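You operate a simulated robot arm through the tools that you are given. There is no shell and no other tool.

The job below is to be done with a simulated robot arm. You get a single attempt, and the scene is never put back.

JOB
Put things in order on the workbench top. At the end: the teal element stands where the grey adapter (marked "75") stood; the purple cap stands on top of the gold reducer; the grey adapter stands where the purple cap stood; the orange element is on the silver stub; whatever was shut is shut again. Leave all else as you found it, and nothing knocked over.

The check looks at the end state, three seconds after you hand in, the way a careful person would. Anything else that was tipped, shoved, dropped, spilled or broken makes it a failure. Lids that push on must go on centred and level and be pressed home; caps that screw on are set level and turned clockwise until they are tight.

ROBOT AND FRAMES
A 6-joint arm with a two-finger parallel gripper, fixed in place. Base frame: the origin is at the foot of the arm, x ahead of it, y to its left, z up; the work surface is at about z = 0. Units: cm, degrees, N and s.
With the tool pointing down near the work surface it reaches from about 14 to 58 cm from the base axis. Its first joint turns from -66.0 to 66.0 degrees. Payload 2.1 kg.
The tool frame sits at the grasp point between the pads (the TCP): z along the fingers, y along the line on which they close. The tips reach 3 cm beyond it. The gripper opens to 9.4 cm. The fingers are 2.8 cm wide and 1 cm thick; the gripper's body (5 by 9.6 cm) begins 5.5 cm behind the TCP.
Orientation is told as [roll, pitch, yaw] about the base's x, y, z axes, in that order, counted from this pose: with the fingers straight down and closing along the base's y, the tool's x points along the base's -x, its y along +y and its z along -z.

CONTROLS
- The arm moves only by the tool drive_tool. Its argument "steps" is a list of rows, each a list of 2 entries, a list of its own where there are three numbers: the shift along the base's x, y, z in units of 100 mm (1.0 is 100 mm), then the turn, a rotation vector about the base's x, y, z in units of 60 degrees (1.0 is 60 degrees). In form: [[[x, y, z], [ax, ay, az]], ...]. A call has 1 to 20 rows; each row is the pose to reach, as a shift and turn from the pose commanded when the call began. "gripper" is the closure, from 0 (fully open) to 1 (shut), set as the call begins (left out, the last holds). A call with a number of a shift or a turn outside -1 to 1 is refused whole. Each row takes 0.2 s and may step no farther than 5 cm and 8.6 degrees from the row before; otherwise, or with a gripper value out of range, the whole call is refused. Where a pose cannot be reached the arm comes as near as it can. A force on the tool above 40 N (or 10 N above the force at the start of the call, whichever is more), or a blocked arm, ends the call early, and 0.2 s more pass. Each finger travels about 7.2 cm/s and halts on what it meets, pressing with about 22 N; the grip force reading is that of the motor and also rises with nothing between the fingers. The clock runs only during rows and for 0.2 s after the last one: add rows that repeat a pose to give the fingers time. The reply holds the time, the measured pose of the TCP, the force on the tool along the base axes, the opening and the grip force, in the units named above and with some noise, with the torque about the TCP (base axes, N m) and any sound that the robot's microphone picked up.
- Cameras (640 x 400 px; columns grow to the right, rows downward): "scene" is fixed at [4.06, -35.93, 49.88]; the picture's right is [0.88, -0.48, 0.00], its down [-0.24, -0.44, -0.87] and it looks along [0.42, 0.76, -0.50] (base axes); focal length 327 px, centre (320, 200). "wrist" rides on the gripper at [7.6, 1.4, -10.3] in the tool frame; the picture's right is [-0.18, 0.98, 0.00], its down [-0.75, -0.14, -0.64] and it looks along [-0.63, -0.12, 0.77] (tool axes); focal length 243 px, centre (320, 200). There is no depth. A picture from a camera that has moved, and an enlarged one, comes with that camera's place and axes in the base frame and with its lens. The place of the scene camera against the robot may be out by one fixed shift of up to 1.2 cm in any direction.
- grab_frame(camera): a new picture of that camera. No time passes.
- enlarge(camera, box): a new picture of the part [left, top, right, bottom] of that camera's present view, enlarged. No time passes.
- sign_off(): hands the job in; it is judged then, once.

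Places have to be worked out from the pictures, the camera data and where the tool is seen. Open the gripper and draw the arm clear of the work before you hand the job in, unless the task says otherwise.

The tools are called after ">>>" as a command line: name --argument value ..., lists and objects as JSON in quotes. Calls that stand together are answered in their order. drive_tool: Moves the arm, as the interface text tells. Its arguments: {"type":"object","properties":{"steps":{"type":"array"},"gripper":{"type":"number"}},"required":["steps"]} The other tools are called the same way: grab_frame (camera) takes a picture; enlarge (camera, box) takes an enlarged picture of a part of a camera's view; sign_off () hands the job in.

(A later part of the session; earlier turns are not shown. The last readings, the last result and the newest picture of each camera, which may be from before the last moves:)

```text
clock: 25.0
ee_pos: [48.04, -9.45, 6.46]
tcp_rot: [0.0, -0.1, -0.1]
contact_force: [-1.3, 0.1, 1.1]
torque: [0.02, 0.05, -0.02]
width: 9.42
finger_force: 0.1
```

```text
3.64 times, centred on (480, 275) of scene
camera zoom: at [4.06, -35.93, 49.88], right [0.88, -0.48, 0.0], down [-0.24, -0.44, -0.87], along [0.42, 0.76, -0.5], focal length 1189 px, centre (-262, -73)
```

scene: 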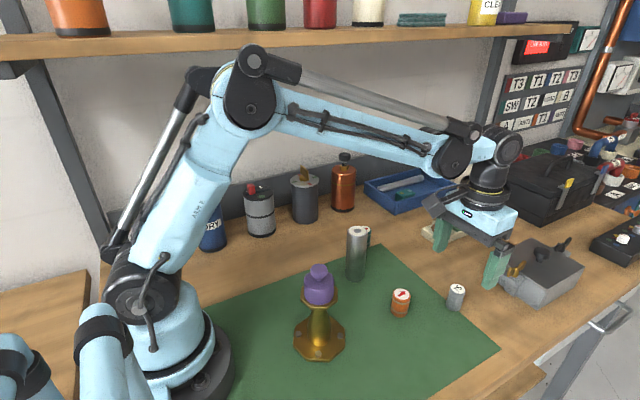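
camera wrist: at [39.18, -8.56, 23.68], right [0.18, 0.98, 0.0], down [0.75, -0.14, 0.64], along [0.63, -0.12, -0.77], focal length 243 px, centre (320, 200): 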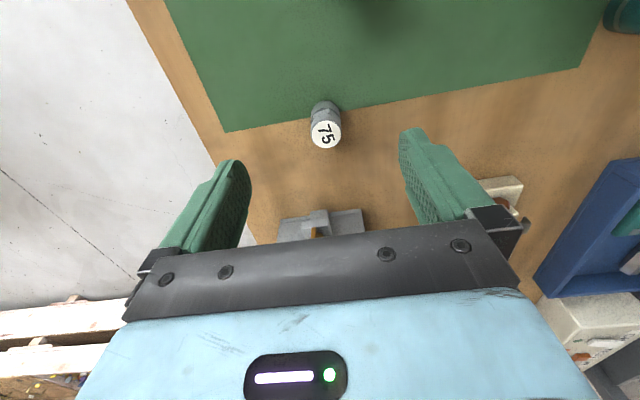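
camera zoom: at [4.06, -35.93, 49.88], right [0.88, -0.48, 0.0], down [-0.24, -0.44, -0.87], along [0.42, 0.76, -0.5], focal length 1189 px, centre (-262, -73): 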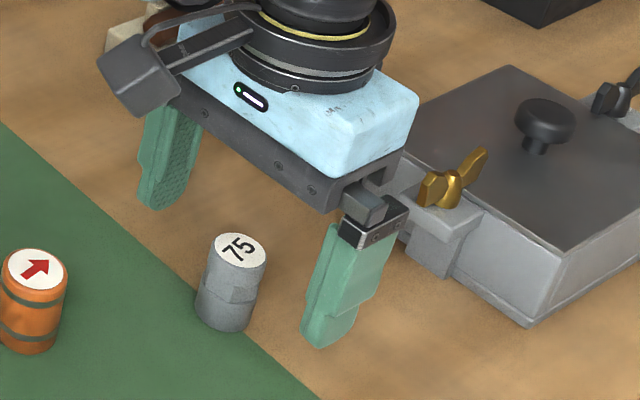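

Grey centre is within 1 mm of the tool axis. I lower to grasp height and close on it.

>>> drive_tool --steps '[[[-0.007, 0, -0.1], [0, 0, 0]], [[-0.007, 0, -0.2], [0, 0, 0]], [[-0.007, 0, -0.27], [0, 0, 0]], [[-0.007, 0, -0.29], [0, 0, 0]], [[-0.007, 0, -0.29], [0, 0, 0]]]'

>>> drive_tool --steps '[[[0, 0, 0], [0, 0, 0]], [[0, 0, 0], [0, 0, 0]], [[0, 0, 0], [0, 0, 0]], [[0, 0, 0], [0, 0, 0]], [[0, 0, 0], [0, 0, 0]]]' --gripper 0.85

>>> enlarge --camera "wrist" --box '[240, 80, 400, 220]'

>>> enlarge --camera "scene" --box '[420, 220, 540, 330]'

```text
clock: 26.2
ee_pos: [47.89, -9.39, 3.72]
tcp_rot: [0.1, -0.1, 0.1]
contact_force: [-0.5, -0.7, -0.3]
torque: [0.01, 0.02, 0.0]
width: 9.39
finger_force: 0.1
```

```text
clock: 27.4
ee_pos: [47.8, -9.43, 3.6]
tcp_rot: [0.1, -0.1, -0.1]
contact_force: [-0.3, -0.2, 0.1]
torque: [0.01, -0.01, -0.02]
width: 2.67
finger_force: 21.2
```

```text
2.86 times, centred on (320, 150) of wrist
camera zoom: at [40.24, -8.13, 13.83], right [0.18, 0.98, 0.0], down [0.75, -0.14, 0.64], along [0.63, -0.12, -0.77], focal length 693 px, centre (320, 343)
```

zoom: 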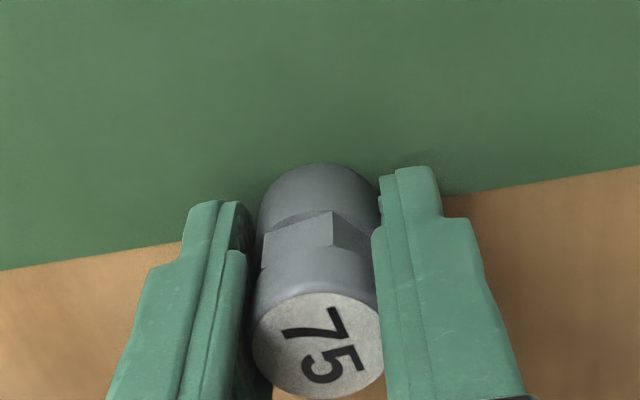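

```text
3.64 times, centred on (480, 275) of scene
camera zoom: at [4.06, -35.93, 49.88], right [0.88, -0.48, 0.0], down [-0.24, -0.44, -0.87], along [0.42, 0.76, -0.5], focal length 1189 px, centre (-262, -73)
```

zoom: 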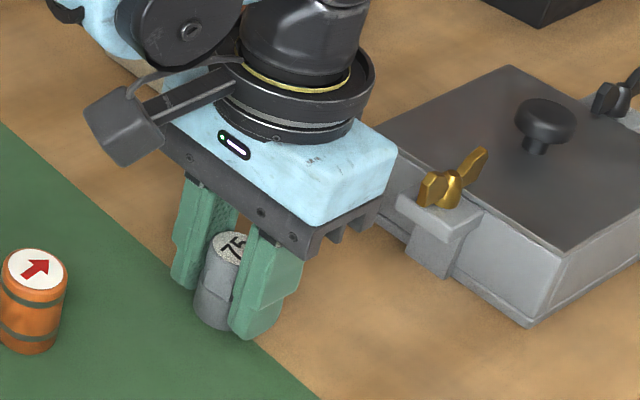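

Grip is firm at 2.67 cm on the grey adapter. I lift it straight up 10 cm and carry it to the purple cap's former spot.

>>> drive_tool --steps '[[[0, 0, 0.05], [0, 0, 0]], [[0, 0, 0.15], [0, 0, 0]], [[0, 0, 0.3], [0, 0, 0]], [[0, 0, 0.5], [0, 0, 0]], [[0, 0, 0.75], [0, 0, 0]], [[0, 0, 1.0], [0, 0, 0]], [[0, 0, 1.0], [0, 0, 0]]]'

>>> drive_tool --steps '[[[0.06, 0.2, 0], [0, 0, 0]], [[0.12, 0.45, 0], [0, 0, 0]], [[0.2, 0.7, 0], [0, 0, 0]], [[0.28, 0.9, 0], [0, 0, 0]], [[0.3, 1.0, 0], [0, 0, 0]], [[0.3, 1.0, 0], [0, 0, 0]]]'

>>> drive_tool --steps '[[[0.04, 0.2, 0], [0, 0, 0]], [[0.076, 0.4, 0], [0, 0, 0]], [[0.076, 0.4, -0.2], [0, 0, 0]], [[0.076, 0.4, -0.4], [0, 0, 0]], [[0.076, 0.4, -0.5], [0, 0, 0]], [[0.076, 0.4, -0.5], [0, 0, 0]]]'

>>> grab_frame --camera "wrist"

>>> grab_frame --camera "scene"

```text
clock: 29.0
ee_pos: [47.63, -9.43, 13.64]
tcp_rot: [0.2, -0.1, 0.0]
contact_force: [-1.2, 0.3, -1.3]
torque: [-0.04, 0.01, 0.03]
width: 2.65
finger_force: 21.8
```

```text
clock: 30.4
ee_pos: [50.94, 0.57, 13.56]
tcp_rot: [0.1, -0.1, 0.0]
contact_force: [0.5, 0.5, -0.7]
torque: [0.02, 0.05, 0.02]
width: 2.69
finger_force: 21.8
```

```text
clock: 31.8
ee_pos: [51.63, 4.5, 8.68]
tcp_rot: [0.1, 0.0, 0.0]
contact_force: [-0.1, 0.8, -1.5]
torque: [-0.01, 0.02, -0.04]
width: 2.65
finger_force: 22.4
```

```text
taken
camera wrist: at [44.04, 5.83, 18.83], right [0.18, 0.98, 0.0], down [0.75, -0.14, 0.64], along [0.63, -0.12, -0.77], focal length 243 px, centre (320, 200)
```

wrist: 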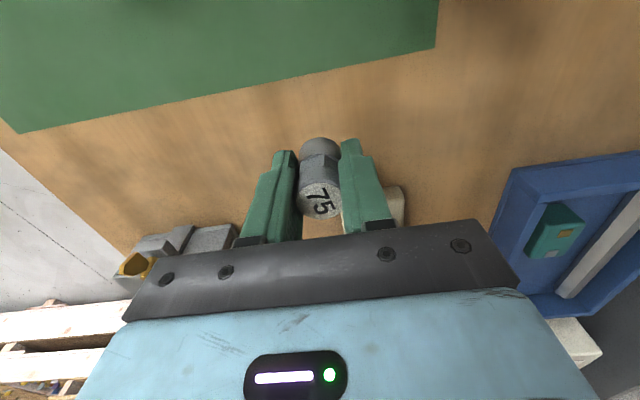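

```text
taken
```

scene: 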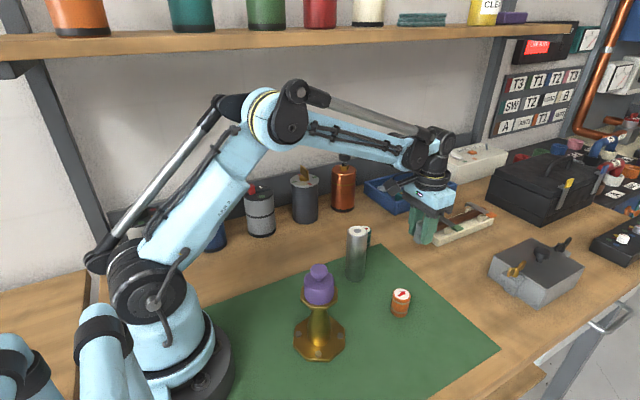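

The grey adapter is over the cap's old spot (cam-based tool at ≈(51.65, 4.43)). I lower to just above the bench.

>>> drive_tool --steps '[[[0.005, 0, -0.12], [0, 0, 0]], [[0.005, 0, -0.25], [0, 0, 0]], [[0.005, 0, -0.36], [0, 0, 0]], [[0.005, 0, -0.43], [0, 0, 0]], [[0.005, 0, -0.47], [0, 0, 0]], [[0.005, 0, -0.47], [0, 0, 0]]]'

>>> enlarge --camera "scene" --box '[390, 190, 470, 270]'

```text
clock: 33.2
ee_pos: [51.62, 4.42, 3.9]
tcp_rot: [0.2, -0.1, 0.1]
contact_force: [-0.1, -0.4, -0.1]
torque: [0.01, 0.02, -0.01]
width: 2.66
finger_force: 22.5
```

```text
5.00 times, centred on (430, 230) of scene
camera zoom: at [4.06, -35.93, 49.88], right [0.88, -0.48, 0.0], down [-0.24, -0.44, -0.87], along [0.42, 0.76, -0.5], focal length 1635 px, centre (-230, 50)
```

zoom: 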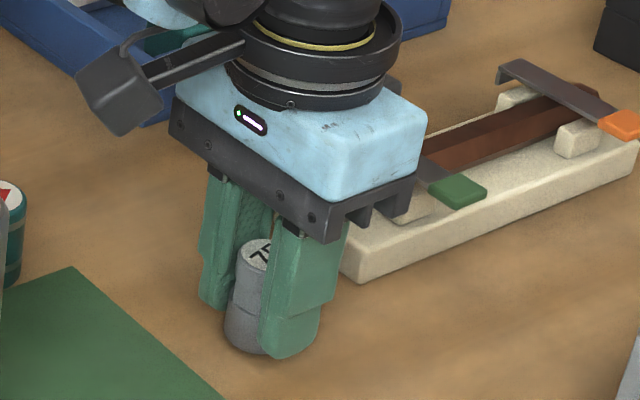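

I lower in sub-millimetre rows until contact.

>>> drive_tool --steps '[[[0, 0, -0.008], [0, 0, 0]], [[0, 0, -0.016], [0, 0, 0]], [[0, 0, -0.024], [0, 0, 0]], [[0, 0, -0.024], [0, 0, 0]]]'

```text
clock: 34.2
ee_pos: [51.53, 4.57, 3.69]
tcp_rot: [0.1, -0.2, -0.1]
contact_force: [0.5, 1.1, -0.9]
torque: [0.0, 0.0, 0.01]
width: 2.65
finger_force: 22.3
```

No contact yet at z≈3.66; I continue down by another 1.5 mm.

>>> drive_tool --steps '[[[0, 0, -0.007], [0, 0, 0]], [[0, 0, -0.014], [0, 0, 0]], [[0, 0, -0.014], [0, 0, 0]]]'

```text
clock: 35.0
ee_pos: [51.68, 4.58, 3.6]
tcp_rot: [0.2, 0.0, 0.0]
contact_force: [-6.9, 1.8, 17.5]
torque: [-0.02, 0.18, -0.02]
width: 2.67
finger_force: 22.2
```

Contact (17 N): the adapter is on the bench. I ease off and open.

>>> drive_tool --steps '[[[0, 0, 0.006], [0, 0, 0]], [[0, 0, 0.006], [0, 0, 0]]]'

>>> drive_tool --steps '[[[0, 0, 0], [0, 0, 0]], [[0, 0, 0], [0, 0, 0]], [[0, 0, 0], [0, 0, 0]]]' --gripper 0.35

>>> enlarge --camera "scene" --box '[390, 190, 470, 270]'

>>> enlarge --camera "wrist" --box '[240, 80, 400, 220]'

```text
clock: 35.6
ee_pos: [51.77, 4.56, 3.66]
tcp_rot: [0.1, 0.0, 0.0]
contact_force: [-0.8, -0.2, 0.7]
torque: [0.01, 0.0, -0.03]
width: 2.65
finger_force: 21.8
```

```text
clock: 36.4
ee_pos: [51.85, 4.52, 3.66]
tcp_rot: [0.1, -0.1, -0.1]
contact_force: [-0.9, 0.0, -0.2]
torque: [0.0, 0.02, 0.03]
width: 6.1
finger_force: 0.1
```

```text
5.00 times, centred on (430, 230) of scene
camera zoom: at [4.06, -35.93, 49.88], right [0.88, -0.48, 0.0], down [-0.24, -0.44, -0.87], along [0.42, 0.76, -0.5], focal length 1635 px, centre (-230, 50)
```

zoom: 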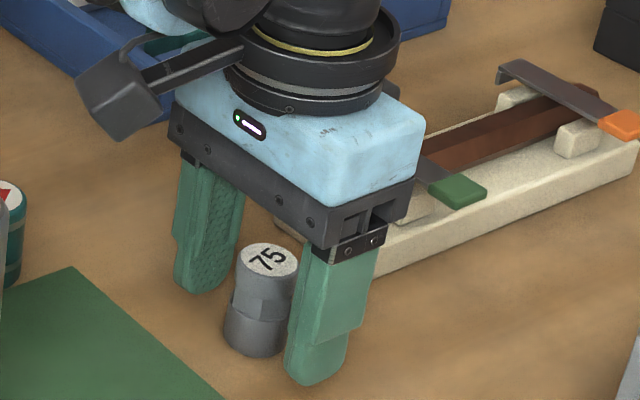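

```text
2.86 times, centred on (320, 150) of wrist
camera zoom: at [44.12, 5.82, 13.85], right [0.18, 0.98, 0.0], down [0.75, -0.14, 0.64], along [0.63, -0.12, -0.77], focal length 693 px, centre (320, 343)
```

zoom: 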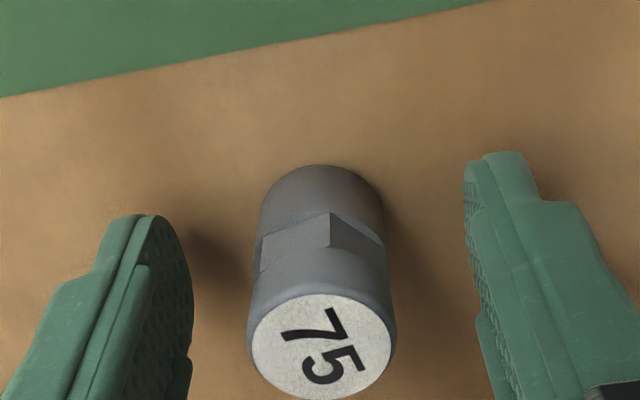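

The grey adapter stands upright within ~2 mm of the cap's former centre. I rise straight up and go to the teal element.

>>> drive_tool --steps '[[[0, 0, 0.05], [0, 0, 0]], [[0, 0, 0.15], [0, 0, 0]], [[0, 0, 0.3], [0, 0, 0]], [[0, 0, 0.5], [0, 0, 0]], [[0, 0, 0.75], [0, 0, 0]], [[0, 0, 1.0], [0, 0, 0]], [[0, 0, 1.0], [0, 0, 0]]]'

>>> drive_tool --steps '[[[-0.2, 0.2, 0.2], [0, 0, 0]], [[-0.4, 0.4, 0.4], [0, 0, 0]], [[-0.6, 0.65, 0.5], [0, 0, 0]], [[-0.8, 0.85, 0.5], [0, 0, 0]], [[-0.9, 1.0, 0.5], [0, 0, 0]], [[-0.9, 1.0, 0.5], [0, 0, 0]]]' --gripper 0.1

>>> grab_frame --camera "wrist"

>>> enlarge --camera "wrist" --box '[240, 60, 400, 200]'

>>> grab_frame --camera "scene"

```text
clock: 38.0
ee_pos: [51.57, 4.59, 13.6]
tcp_rot: [0.0, 0.0, 0.0]
contact_force: [0.5, 0.2, 0.2]
torque: [0.0, -0.04, -0.01]
width: 6.1
finger_force: 0.0
```

```text
clock: 39.4
ee_pos: [42.97, 14.66, 18.75]
tcp_rot: [0.1, -0.2, 0.0]
contact_force: [-0.3, 0.4, 0.5]
torque: [-0.01, -0.01, 0.02]
width: 8.46
finger_force: 0.1
```

```text
taken
camera wrist: at [35.37, 15.93, 28.94], right [0.18, 0.98, 0.0], down [0.75, -0.14, 0.64], along [0.63, -0.12, -0.77], focal length 243 px, centre (320, 200)
```

wrist: 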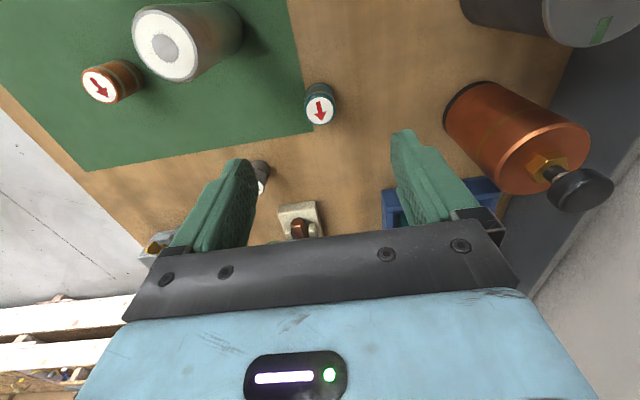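

```text
2.86 times, centred on (320, 130) of wrist
camera zoom: at [35.37, 15.93, 28.94], right [0.18, 0.98, 0.0], down [0.75, -0.14, 0.64], along [0.63, -0.12, -0.77], focal length 693 px, centre (320, 400)
```

zoom: 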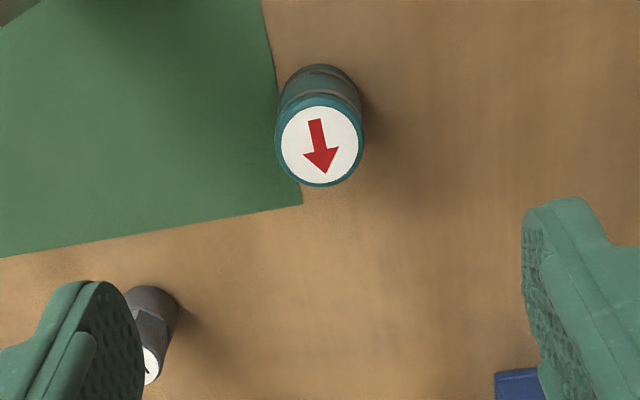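

```text
taken
```

scene: 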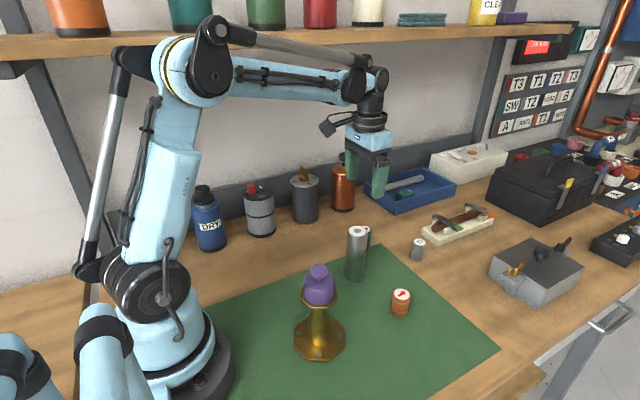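

Teal: centre ≈(43.95, 14.37), ≈3.2 cm wide, ≈4.5 tall. I shift over it and lower to z≈8.5, then check.

>>> drive_tool --steps '[[[0.05, -0.01, -0.2], [0, 0, 0]], [[0.1, -0.016, -0.4], [0, 0, 0]], [[0.1, -0.016, -0.6], [0, 0, 0]], [[0.1, -0.016, -0.8], [0, 0, 0]], [[0.1, -0.016, -1.0], [0, 0, 0]], [[0.1, -0.016, -1.0], [0, 0, 0]]]'

>>> enlarge --camera "wrist" --box '[240, 60, 400, 200]'

>>> enlarge --camera "scene" --box '[310, 150, 430, 270]'

```text
clock: 40.8
ee_pos: [43.78, 14.46, 8.87]
tcp_rot: [0.1, -0.2, 0.0]
contact_force: [0.4, -0.1, 0.0]
torque: [-0.01, -0.05, 0.01]
width: 8.46
finger_force: 0.0
```

```text
2.86 times, centred on (320, 130) of wrist
camera zoom: at [36.13, 15.71, 19.03], right [0.18, 0.98, 0.0], down [0.75, -0.14, 0.64], along [0.63, -0.12, -0.77], focal length 693 px, centre (320, 400)
```

zoom: 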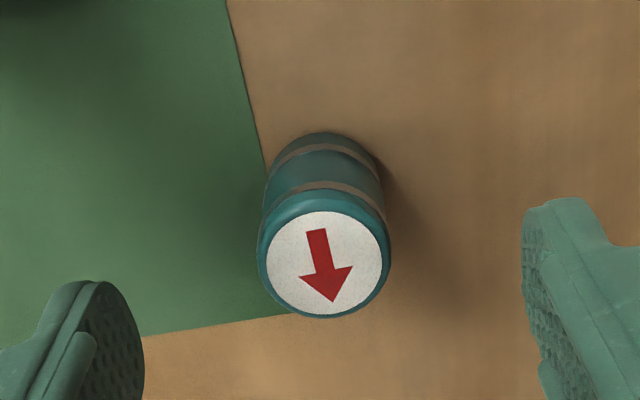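

```text
3.33 times, centred on (370, 210) of scene
camera zoom: at [4.06, -35.93, 49.88], right [0.88, -0.48, 0.0], down [-0.24, -0.44, -0.87], along [0.42, 0.76, -0.5], focal length 1090 px, centre (153, 167)
```

zoom: 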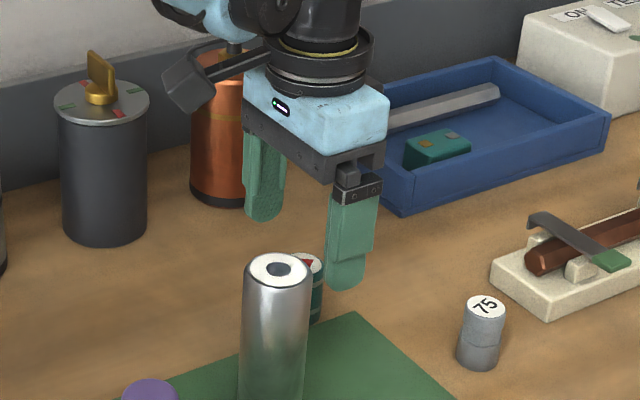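

Fine correction +0.25 x, +0.1 y; I lower to grasp height around the teal element.

>>> drive_tool --steps '[[[0.025, 0.009, -0.1], [0, 0, 0]], [[0.025, 0.009, -0.22], [0, 0, 0]], [[0.025, 0.009, -0.34], [0, 0, 0]], [[0.025, 0.009, -0.44], [0, 0, 0]], [[0.025, 0.009, -0.5], [0, 0, 0]], [[0.025, 0.009, -0.5], [0, 0, 0]]]'

>>> enlarge --camera "wrist" --box '[240, 80, 400, 220]'

>>> enlarge --camera "scene" --box '[310, 150, 430, 270]'

```text
clock: 42.2
ee_pos: [43.91, 14.6, 3.56]
tcp_rot: [0.1, -0.1, 0.0]
contact_force: [1.2, -0.7, 0.2]
torque: [-0.01, -0.04, -0.02]
width: 8.43
finger_force: 0.1
```

```text
2.86 times, centred on (320, 150) of wrist
camera zoom: at [36.34, 15.84, 13.77], right [0.18, 0.98, 0.0], down [0.75, -0.14, 0.64], along [0.63, -0.12, -0.77], focal length 693 px, centre (320, 343)
```

zoom: 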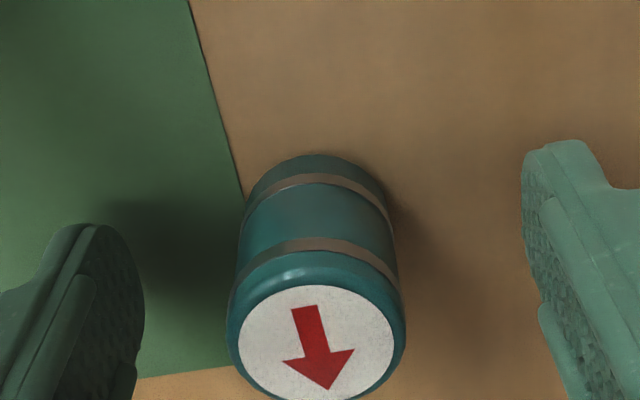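

```text
3.33 times, centred on (370, 210) of scene
camera zoom: at [4.06, -35.93, 49.88], right [0.88, -0.48, 0.0], down [-0.24, -0.44, -0.87], along [0.42, 0.76, -0.5], focal length 1090 px, centre (153, 167)
```

zoom: 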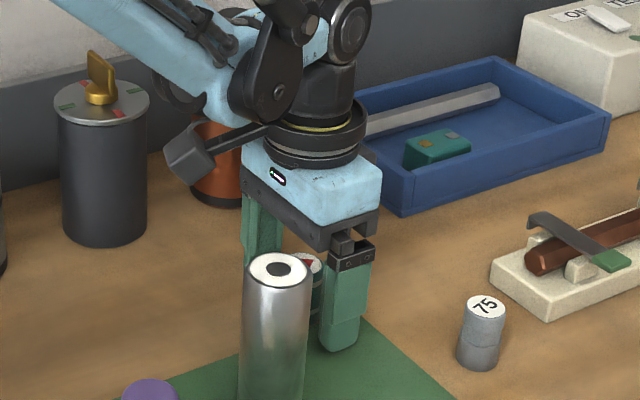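

Centred on all counts. I close on the teal element.

>>> drive_tool --steps '[[[0, 0, 0], [0, 0, 0]], [[0, 0, 0], [0, 0, 0]], [[0, 0, 0], [0, 0, 0]], [[0, 0, 0], [0, 0, 0]], [[0, 0, 0], [0, 0, 0]]]' --gripper 0.8

>>> enlarge --camera "wrist" --box '[240, 80, 400, 220]'

```text
clock: 43.4
ee_pos: [43.9, 14.68, 3.48]
tcp_rot: [0.1, -0.1, 0.0]
contact_force: [-1.3, -0.3, -0.5]
torque: [-0.02, -0.01, 0.01]
width: 3.09
finger_force: 21.9
```

```text
2.86 times, centred on (320, 150) of wrist
camera zoom: at [36.34, 15.84, 13.78], right [0.18, 0.98, 0.0], down [0.75, -0.14, 0.64], along [0.63, -0.12, -0.77], focal length 693 px, centre (320, 343)
```

zoom: 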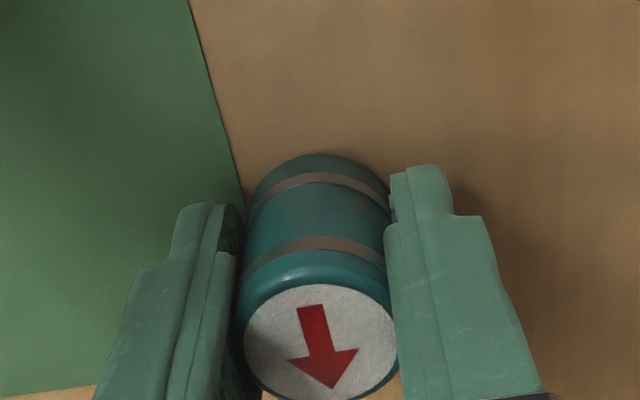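

Grip firm at 3.09 cm. I lift and carry the teal element to grey's former spot at ≈(47.95, -9.6).

>>> drive_tool --steps '[[[0, 0, 0.05], [0, 0, 0]], [[0, 0, 0.15], [0, 0, 0]], [[0, 0, 0.3], [0, 0, 0]], [[0, 0, 0.5], [0, 0, 0]], [[0, 0, 0.75], [0, 0, 0]], [[0, 0, 1.0], [0, 0, 0]], [[0, 0, 1.0], [0, 0, 0]]]'

>>> drive_tool --steps '[[[0.1, -0.2, 0.1], [0, 0, 0]], [[0.2, -0.4, 0.2], [0, 0, 0]], [[0.25, -0.6, 0.2], [0, 0, 0]], [[0.3, -0.8, 0.2], [0, 0, 0]], [[0.3, -1.0, 0.2], [0, 0, 0]], [[0.3, -1.0, 0.2], [0, 0, 0]]]'

>>> drive_tool --steps '[[[0.02, -0.2, 0], [0, 0, 0]], [[0.04, -0.4, 0], [0, 0, 0]], [[0.06, -0.6, 0], [0, 0, 0]], [[0.08, -0.8, 0], [0, 0, 0]], [[0.097, -1.0, 0], [0, 0, 0]], [[0.097, -1.0, 0], [0, 0, 0]]]'

>>> drive_tool --steps '[[[0, -0.2, 0], [0, 0, 0]], [[0, -0.36, -0.1], [0, 0, 0]], [[0, -0.396, -0.3], [0, 0, 0]], [[0, -0.396, -0.5], [0, 0, 0]], [[0, -0.396, -0.6], [0, 0, 0]], [[0, -0.396, -0.6], [0, 0, 0]]]'

>>> grab_frame --camera "wrist"

>>> grab_frame --camera "scene"

```text
clock: 45.0
ee_pos: [43.99, 14.58, 13.69]
tcp_rot: [0.1, -0.1, 0.1]
contact_force: [0.9, -0.1, -1.8]
torque: [-0.02, 0.02, -0.04]
width: 3.1
finger_force: 21.6
```

```text
clock: 46.4
ee_pos: [47.03, 4.51, 15.69]
tcp_rot: [0.2, 0.0, 0.0]
contact_force: [-0.5, 0.2, -1.5]
torque: [0.02, 0.01, -0.02]
width: 3.09
finger_force: 21.7
```

```text
clock: 47.8
ee_pos: [47.81, -5.54, 15.62]
tcp_rot: [0.1, -0.1, 0.0]
contact_force: [-0.7, -0.9, -1.1]
torque: [-0.03, 0.02, 0.03]
width: 3.08
finger_force: 21.8
```

```text
clock: 49.2
ee_pos: [47.81, -9.46, 9.61]
tcp_rot: [0.1, -0.1, 0.0]
contact_force: [-0.1, 1.0, -1.5]
torque: [0.0, -0.03, 0.02]
width: 3.08
finger_force: 22.6
```

```text
taken
camera wrist: at [40.28, -8.18, 19.85], right [0.18, 0.98, 0.0], down [0.75, -0.14, 0.64], along [0.63, -0.12, -0.77], focal length 243 px, centre (320, 200)
```

wrist: 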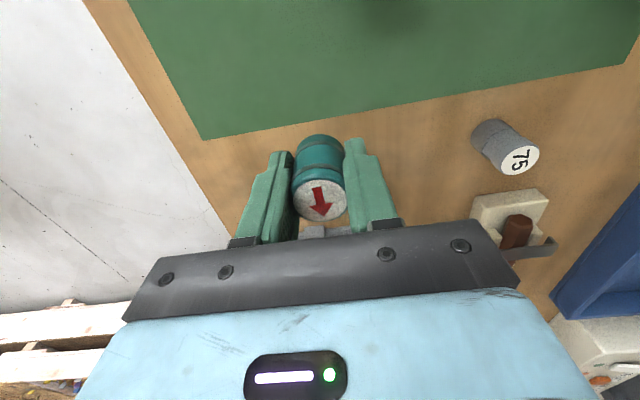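

```text
taken
```

scene: 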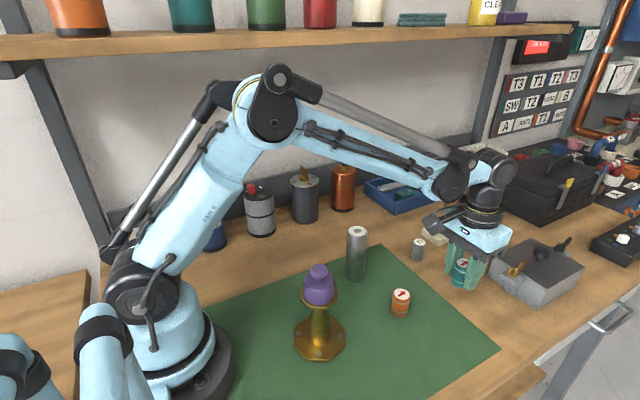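

The teal element is right above grey's old spot (tool at (47.88, -9.58) vs target (47.95, -9.6)). I lower to just above the bench.

>>> drive_tool --steps '[[[0.006, -0.002, -0.15], [0, 0, 0]], [[0.006, -0.002, -0.3], [0, 0, 0]], [[0.006, -0.002, -0.43], [0, 0, 0]], [[0.006, -0.002, -0.53], [0, 0, 0]], [[0.006, -0.002, -0.575], [0, 0, 0]], [[0.006, -0.002, -0.585], [0, 0, 0]], [[0.006, -0.002, -0.585], [0, 0, 0]]]'

>>> drive_tool --steps '[[[0, 0, -0.007], [0, 0, 0]], [[0, 0, -0.014], [0, 0, 0]], [[0, 0, -0.014], [0, 0, 0]]]'

>>> enlarge --camera "scene" --box '[420, 220, 540, 330]'

```text
clock: 50.8
ee_pos: [47.97, -9.37, 3.86]
tcp_rot: [0.1, -0.1, 0.0]
contact_force: [-0.1, 0.4, -1.0]
torque: [0.0, 0.0, 0.01]
width: 3.11
finger_force: 22.2
```

```text
clock: 51.6
ee_pos: [47.88, -9.42, 3.6]
tcp_rot: [0.1, 0.0, -0.1]
contact_force: [0.9, 0.6, -1.7]
torque: [0.01, 0.0, -0.03]
width: 3.08
finger_force: 22.3
```

```text
3.64 times, centred on (480, 275) of scene
camera zoom: at [4.06, -35.93, 49.88], right [0.88, -0.48, 0.0], down [-0.24, -0.44, -0.87], along [0.42, 0.76, -0.5], focal length 1189 px, centre (-262, -73)
```

zoom: 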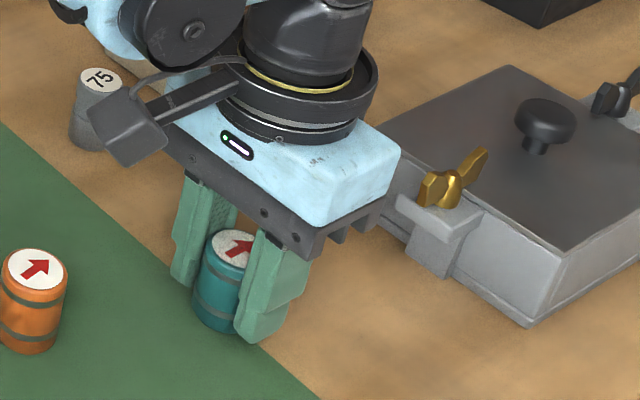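

No contact at z≈3.59 yet; I continue by another 1.4 mm.

>>> drive_tool --steps '[[[0, 0, -0.007], [0, 0, 0]], [[0, 0, -0.014], [0, 0, 0]], [[0, 0, -0.014], [0, 0, 0]]]'

```text
clock: 52.4
ee_pos: [47.95, -9.41, 3.6]
tcp_rot: [0.1, 0.0, 0.0]
contact_force: [-4.0, 1.0, 19.8]
torque: [-0.01, 0.07, 0.06]
width: 3.11
finger_force: 22.1
```

Contact at 20 N, so the element is down. I ease off slightly, open, and look.

>>> drive_tool --steps '[[[0, 0, 0.006], [0, 0, 0]], [[0, 0, 0.006], [0, 0, 0]]]'

>>> drive_tool --steps '[[[0, 0, 0], [0, 0, 0]], [[0, 0, 0], [0, 0, 0]], [[0, 0, 0], [0, 0, 0]]]' --gripper 0.35

>>> enlarge --camera "scene" --box '[420, 220, 540, 330]'

>>> enlarge --camera "wrist" --box '[240, 80, 400, 220]'

```text
clock: 53.0
ee_pos: [48.09, -9.58, 3.63]
tcp_rot: [0.1, -0.1, 0.0]
contact_force: [0.0, 0.0, -1.7]
torque: [-0.01, 0.01, 0.01]
width: 3.08
finger_force: 21.7
```

```text
clock: 53.8
ee_pos: [48.02, -9.51, 3.56]
tcp_rot: [0.1, -0.1, -0.1]
contact_force: [-0.4, -0.5, -0.2]
torque: [0.0, 0.01, 0.0]
width: 6.11
finger_force: 0.0
```

```text
3.64 times, centred on (480, 275) of scene
camera zoom: at [4.06, -35.93, 49.88], right [0.88, -0.48, 0.0], down [-0.24, -0.44, -0.87], along [0.42, 0.76, -0.5], focal length 1189 px, centre (-262, -73)
```

zoom: 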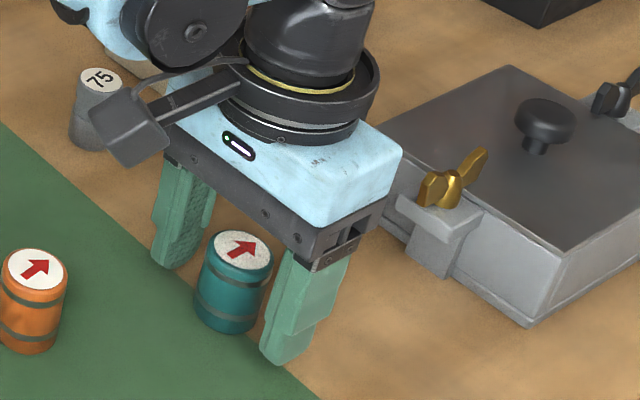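

```text
2.86 times, centred on (320, 150) of wrist
camera zoom: at [40.41, -8.26, 13.79], right [0.18, 0.98, 0.0], down [0.75, -0.14, 0.64], along [0.63, -0.12, -0.77], focal length 693 px, centre (320, 343)
```

zoom: 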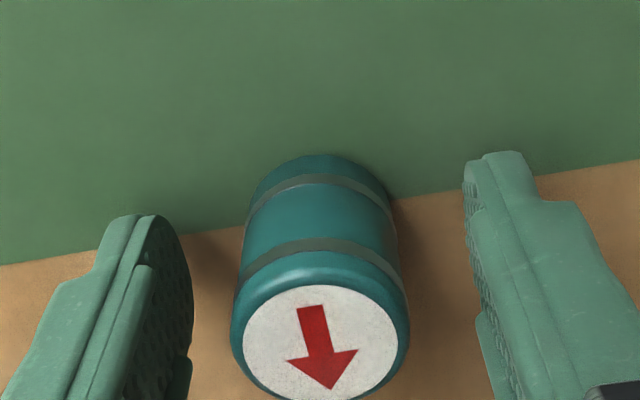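

The teal element stands upright on grey's old spot. I rise straight up and move toward the orange element.

>>> drive_tool --steps '[[[0, 0, 0.05], [0, 0, 0]], [[0, 0, 0.15], [0, 0, 0]], [[0, 0, 0.3], [0, 0, 0]], [[0, 0, 0.5], [0, 0, 0]], [[0, 0, 0.75], [0, 0, 0]], [[0, 0, 1.0], [0, 0, 0]], [[0, 0, 1.0], [0, 0, 0]]]'

>>> drive_tool --steps '[[[-0.2, 0.08, 0.1], [0, 0, 0]], [[-0.4, 0.16, 0.2], [0, 0, 0]], [[-0.6, 0.24, 0.3], [0, 0, 0]], [[-0.8, 0.32, 0.3], [0, 0, 0]], [[-0.98, 0.38, 0.3], [0, 0, 0]], [[-0.98, 0.38, 0.3], [0, 0, 0]]]' --gripper 0.1

>>> grab_frame --camera "wrist"

>>> enlarge --camera "wrist" --box '[240, 60, 400, 200]'

>>> grab_frame --camera "scene"

```text
clock: 55.4
ee_pos: [47.89, -9.48, 13.68]
tcp_rot: [0.0, -0.1, 0.0]
contact_force: [0.7, 0.8, 0.3]
torque: [0.01, -0.02, -0.03]
width: 6.12
finger_force: 0.1
```

```text
clock: 56.8
ee_pos: [38.38, -5.71, 16.39]
tcp_rot: [0.1, -0.1, 0.0]
contact_force: [-0.1, 1.3, -0.7]
torque: [0.0, 0.0, -0.01]
width: 8.48
finger_force: 0.1
```

```text
taken
camera wrist: at [30.67, -4.39, 26.67], right [0.18, 0.98, 0.0], down [0.75, -0.14, 0.64], along [0.63, -0.12, -0.77], focal length 243 px, centre (320, 200)
```

wrist: 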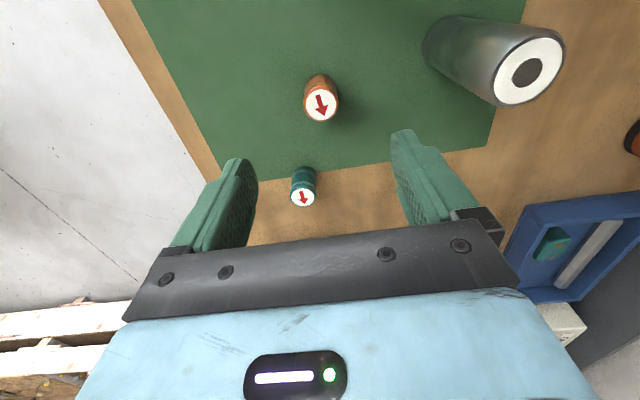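

```text
2.86 times, centred on (320, 130) of wrist
camera zoom: at [30.67, -4.39, 26.67], right [0.18, 0.98, 0.0], down [0.75, -0.14, 0.64], along [0.63, -0.12, -0.77], focal length 693 px, centre (320, 400)
```

zoom: 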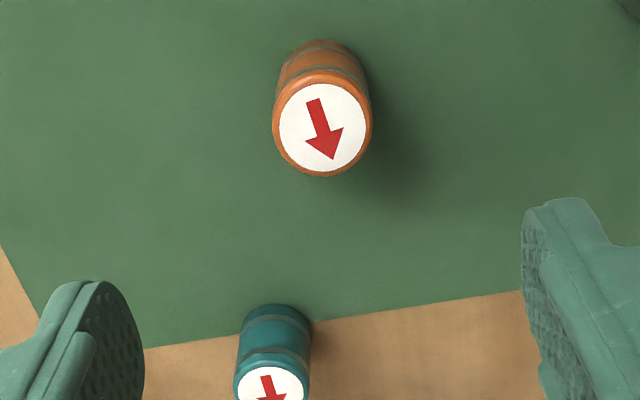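

```text
taken
```

scene: 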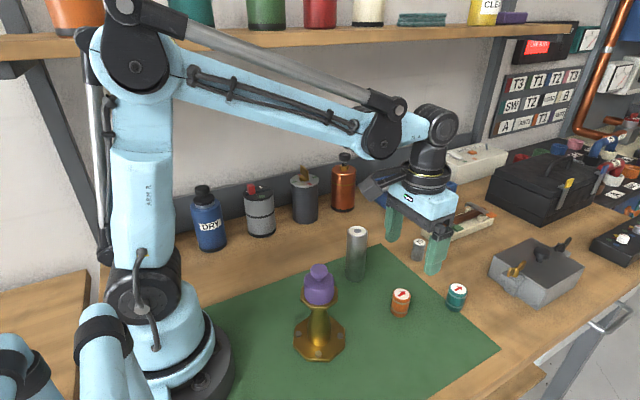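

Orange: centre ≈(37.9, -5.65), ≈3.1 cm wide, ≈4.5 tall. I also enlarge the stub's top from here before lowering.

>>> enlarge --camera "wrist" --box '[410, 0, 590, 130]'

>>> drive_tool --steps '[[[-0.038, 0.014, -0.15], [0, 0, 0]], [[-0.038, 0.014, -0.35], [0, 0, 0]], [[-0.038, 0.014, -0.55], [0, 0, 0]], [[-0.038, 0.014, -0.75], [0, 0, 0]], [[-0.038, 0.014, -0.9], [0, 0, 0]], [[-0.038, 0.014, -0.9], [0, 0, 0]]]'

>>> enlarge --camera "wrist" --box '[240, 60, 400, 200]'

>>> enlarge --camera "scene" --box '[290, 180, 470, 340]'

```text
3.08 times, centred on (500, 65) of wrist
camera zoom: at [30.67, -4.39, 26.67], right [0.18, 0.98, 0.0], down [0.75, -0.14, 0.64], along [0.63, -0.12, -0.77], focal length 746 px, centre (-234, 615)
```

zoom: 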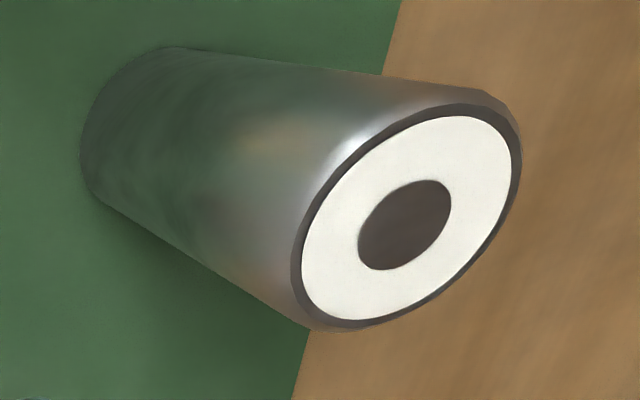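

```text
clock: 58.2
ee_pos: [37.99, -5.61, 7.2]
tcp_rot: [0.0, -0.1, 0.1]
contact_force: [0.2, 0.2, 0.0]
torque: [0.04, 0.03, 0.0]
width: 8.44
finger_force: 0.1
```

```text
2.86 times, centred on (320, 130) of wrist
camera zoom: at [30.35, -4.31, 17.57], right [0.18, 0.98, 0.0], down [0.75, -0.14, 0.64], along [0.63, -0.12, -0.77], focal length 693 px, centre (320, 400)
```

zoom: 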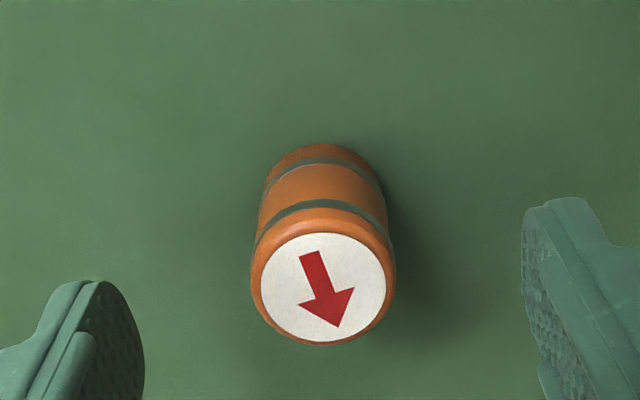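

```text
2.50 times, centred on (380, 260) of scene
camera zoom: at [4.06, -35.93, 49.88], right [0.88, -0.48, 0.0], down [-0.24, -0.44, -0.87], along [0.42, 0.76, -0.5], focal length 817 px, centre (170, 50)
```

zoom: 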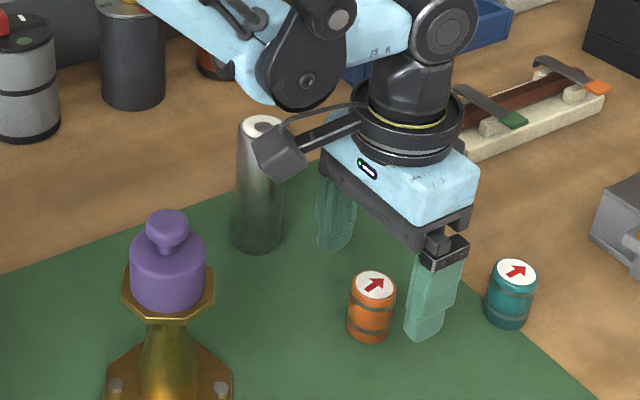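

Orange is within 1 mm of the axis, and the stub's top centre comes out at ≈(35.9, 6.45), z≈11.6. I lower to grasp height and close.

>>> drive_tool --steps '[[[0.005, 0.006, -0.1], [0, 0, 0]], [[0.005, 0.006, -0.2], [0, 0, 0]], [[0.005, 0.006, -0.3], [0, 0, 0]], [[0.005, 0.006, -0.36], [0, 0, 0]], [[0.005, 0.006, -0.36], [0, 0, 0]]]'

>>> enlarge --camera "wrist" --box '[240, 80, 400, 220]'

>>> enlarge --camera "scene" --box '[290, 180, 470, 340]'

```text
clock: 59.4
ee_pos: [37.89, -5.47, 3.9]
tcp_rot: [0.1, -0.1, -0.1]
contact_force: [-0.8, 0.2, -0.1]
torque: [0.0, 0.03, 0.03]
width: 8.46
finger_force: 0.1
```

```text
2.86 times, centred on (320, 150) of wrist
camera zoom: at [30.24, -4.16, 14.12], right [0.18, 0.98, 0.0], down [0.75, -0.14, 0.64], along [0.63, -0.12, -0.77], focal length 693 px, centre (320, 343)
```

zoom: 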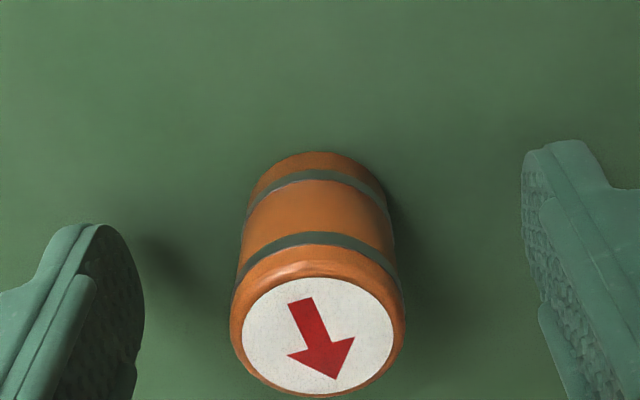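

```text
2.50 times, centred on (380, 260) of scene
camera zoom: at [4.06, -35.93, 49.88], right [0.88, -0.48, 0.0], down [-0.24, -0.44, -0.87], along [0.42, 0.76, -0.5], focal length 817 px, centre (170, 50)
```

zoom: 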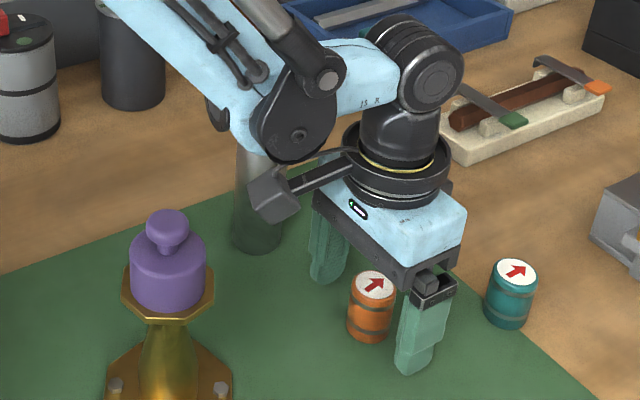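

Positioned well around the orange element; I close on it.

>>> drive_tool --steps '[[[0, 0, 0], [0, 0, 0]], [[0, 0, 0], [0, 0, 0]], [[0, 0, 0], [0, 0, 0]], [[0, 0, 0], [0, 0, 0]], [[0, 0, 0], [0, 0, 0]]]' --gripper 0.8

>>> enlarge --camera "wrist" --box '[240, 80, 400, 220]'

```text
clock: 60.6
ee_pos: [37.82, -5.41, 3.9]
tcp_rot: [0.2, -0.1, -0.1]
contact_force: [0.8, -1.3, 0.5]
torque: [-0.03, 0.0, 0.01]
width: 3.1
finger_force: 21.4
```

```text
2.86 times, centred on (320, 150) of wrist
camera zoom: at [30.24, -4.17, 14.13], right [0.18, 0.98, 0.0], down [0.75, -0.14, 0.64], along [0.63, -0.12, -0.77], focal length 693 px, centre (320, 343)
```

zoom: 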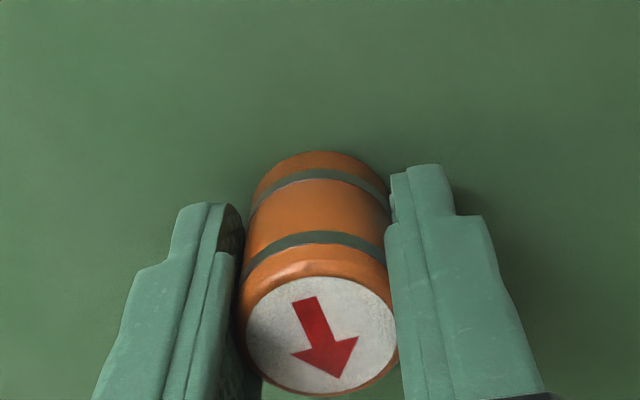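

Grip is firm at 3.10 cm. I lift it well above stub height and move to a spot just past the stub so the wrist camera can see its top.

>>> drive_tool --steps '[[[0, 0, 0.05], [0, 0, 0]], [[0, 0, 0.15], [0, 0, 0]], [[0, 0, 0.3], [0, 0, 0]], [[0, 0, 0.5], [0, 0, 0]], [[0, 0, 0.75], [0, 0, 0]], [[0, 0, 1.0], [0, 0, 0]], [[0, 0, 1.0], [0, 0, 0]]]'

>>> drive_tool --steps '[[[0, 0, 0.2], [0, 0, 0]], [[0, 0, 0.45], [0, 0, 0]], [[0, 0.05, 0.7], [0, 0, 0]], [[0.05, 0.2, 0.85], [0, 0, 0]], [[0.15, 0.4, 0.85], [0, 0, 0]], [[0.25, 0.6, 0.85], [0, 0, 0]], [[0.3, 0.8, 0.85], [0, 0, 0]], [[0.3, 1.0, 0.85], [0, 0, 0]], [[0.3, 1.0, 0.85], [0, 0, 0]]]'

>>> grab_frame --camera "wrist"

>>> enlarge --camera "wrist" --box '[240, 0, 440, 140]'

>>> grab_frame --camera "scene"

```text
clock: 62.2
ee_pos: [37.81, -5.49, 13.98]
tcp_rot: [0.1, -0.1, 0.1]
contact_force: [-0.2, -0.2, -1.8]
torque: [0.0, 0.0, 0.03]
width: 3.14
finger_force: 22.0
```

```text
clock: 64.2
ee_pos: [40.77, 4.45, 22.47]
tcp_rot: [0.1, -0.2, 0.0]
contact_force: [-0.3, -0.2, -2.0]
torque: [-0.02, -0.01, 0.01]
width: 3.11
finger_force: 22.0
```

```text
taken
camera wrist: at [33.07, 5.75, 32.6], right [0.18, 0.98, 0.0], down [0.75, -0.14, 0.64], along [0.63, -0.12, -0.77], focal length 243 px, centre (320, 200)
```

wrist: 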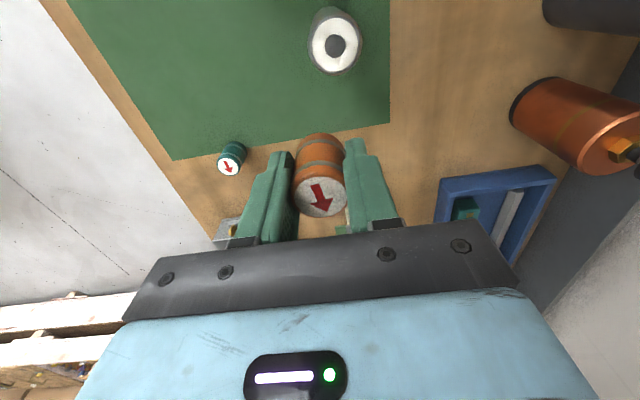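

```text
2.86 times, centred on (340, 70) of wrist
camera zoom: at [33.07, 5.75, 32.6], right [0.18, 0.98, 0.0], down [0.75, -0.14, 0.64], along [0.63, -0.12, -0.77], focal length 693 px, centre (263, 571)
```

zoom: 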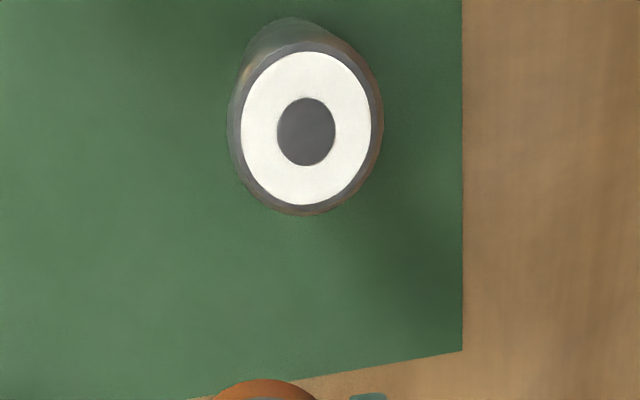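

```text
taken
```

scene: 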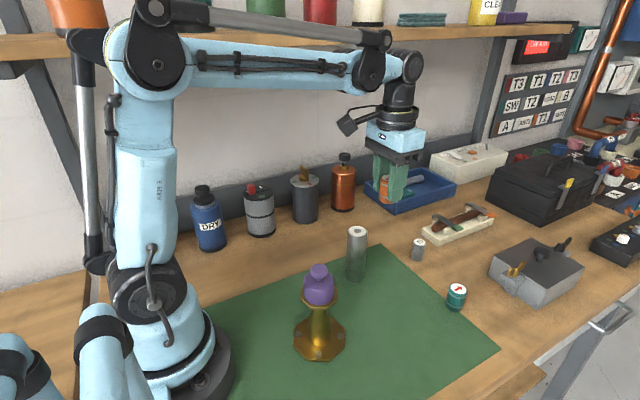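

The stub's top centre is ≈(35.88, 6.39), z≈11.6. I move the orange element over it at height and lower to ~2.5 cm above contact.

>>> drive_tool --steps '[[[-0.15, 0.06, 0], [0, 0, 0]], [[-0.3, 0.12, 0], [0, 0, 0]], [[-0.42, 0.18, 0], [0, 0, 0]], [[-0.487, 0.204, 0], [0, 0, 0]], [[-0.487, 0.204, -0.15], [0, 0, 0]], [[-0.487, 0.204, -0.3], [0, 0, 0]], [[-0.487, 0.204, -0.42], [0, 0, 0]], [[-0.487, 0.204, -0.42], [0, 0, 0]]]'

>>> grab_frame --camera "wrist"

>>> enlarge --camera "wrist" --box '[240, 60, 400, 200]'

>>> enlarge --camera "scene" --box '[300, 170, 420, 290]'

```text
clock: 66.0
ee_pos: [36.0, 6.71, 18.47]
tcp_rot: [0.0, -0.1, 0.0]
contact_force: [-0.1, 0.2, -1.6]
torque: [-0.01, 0.03, 0.01]
width: 3.1
finger_force: 21.8
```

```text
taken
camera wrist: at [28.4, 7.95, 28.61], right [0.18, 0.98, 0.0], down [0.75, -0.14, 0.64], along [0.63, -0.12, -0.77], focal length 243 px, centre (320, 200)
```

wrist: 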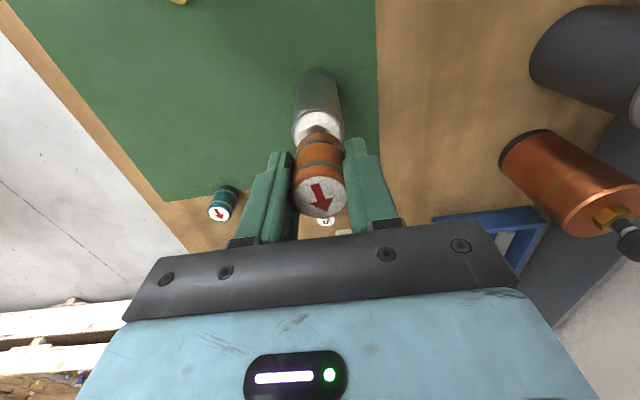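

```text
2.86 times, centred on (320, 130) of wrist
camera zoom: at [28.4, 7.95, 28.61], right [0.18, 0.98, 0.0], down [0.75, -0.14, 0.64], along [0.63, -0.12, -0.77], focal length 693 px, centre (320, 400)
```

zoom: 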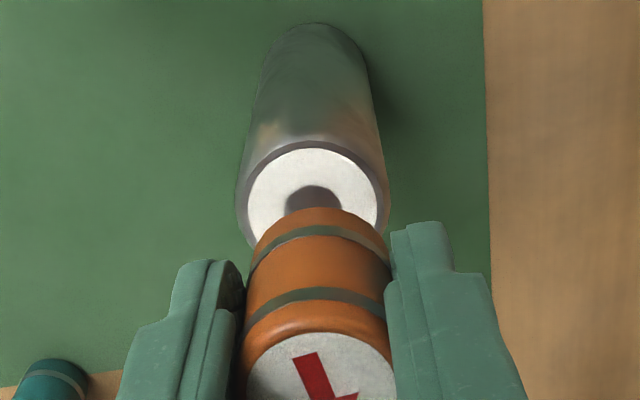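

```text
3.33 times, centred on (360, 230) of scene
camera zoom: at [4.06, -35.93, 49.88], right [0.88, -0.48, 0.0], down [-0.24, -0.44, -0.87], along [0.42, 0.76, -0.5], focal length 1090 px, centre (187, 100)
```

zoom: 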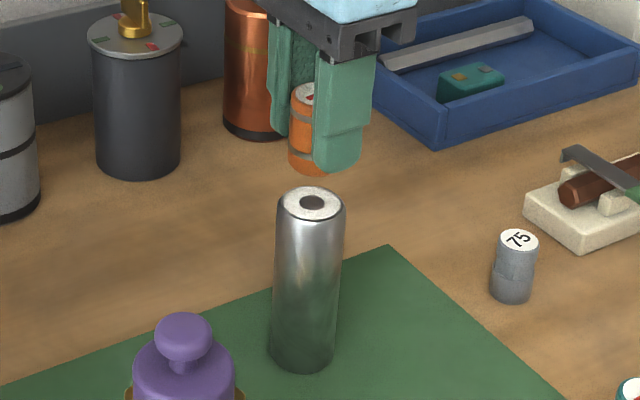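

The stub is 0.2 cm toward −y of the tool axis, so I correct (-0.05, -0.2) and lower to ~0.5 cm above contact.

>>> drive_tool --steps '[[[-0.005, -0.02, 0], [0, 0, 0]], [[-0.005, -0.02, -0.1], [0, 0, 0]], [[-0.005, -0.02, -0.18], [0, 0, 0]], [[-0.005, -0.02, -0.23], [0, 0, 0]], [[-0.005, -0.02, -0.23], [0, 0, 0]]]'

>>> enlarge --camera "wrist" --box '[240, 80, 400, 220]'

>>> enlarge --camera "scene" --box '[310, 180, 400, 270]'

```text
clock: 67.2
ee_pos: [35.86, 6.41, 15.99]
tcp_rot: [0.1, -0.1, 0.0]
contact_force: [-0.3, 0.1, -0.8]
torque: [0.01, 0.01, 0.01]
width: 3.13
finger_force: 21.8
```

```text
2.86 times, centred on (320, 150) of wrist
camera zoom: at [28.27, 7.64, 26.17], right [0.18, 0.98, 0.0], down [0.75, -0.14, 0.64], along [0.63, -0.12, -0.77], focal length 693 px, centre (320, 343)
```

zoom: 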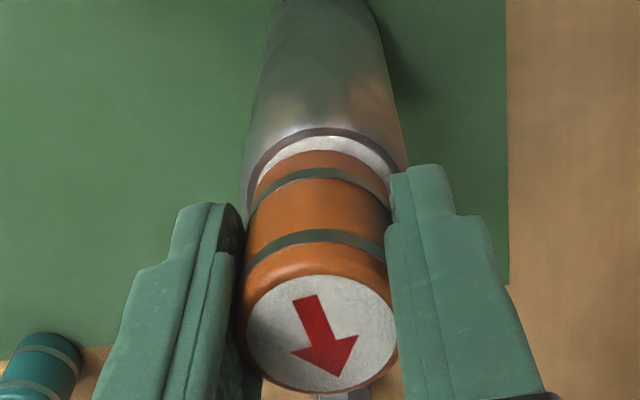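

```text
4.44 times, centred on (355, 225) of scene
camera zoom: at [4.06, -35.93, 49.88], right [0.88, -0.48, 0.0], down [-0.24, -0.44, -0.87], along [0.42, 0.76, -0.5], focal length 1453 px, centre (164, 89)
```

zoom: 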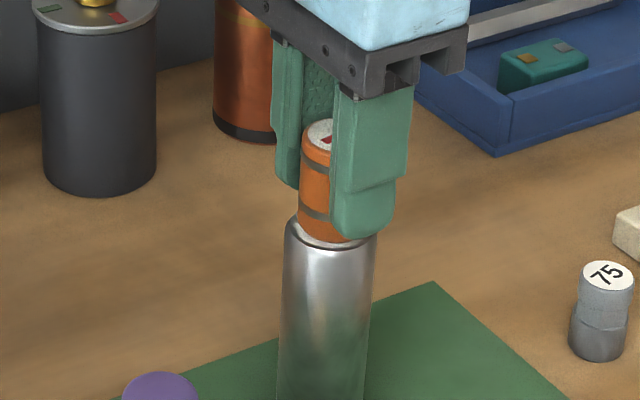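

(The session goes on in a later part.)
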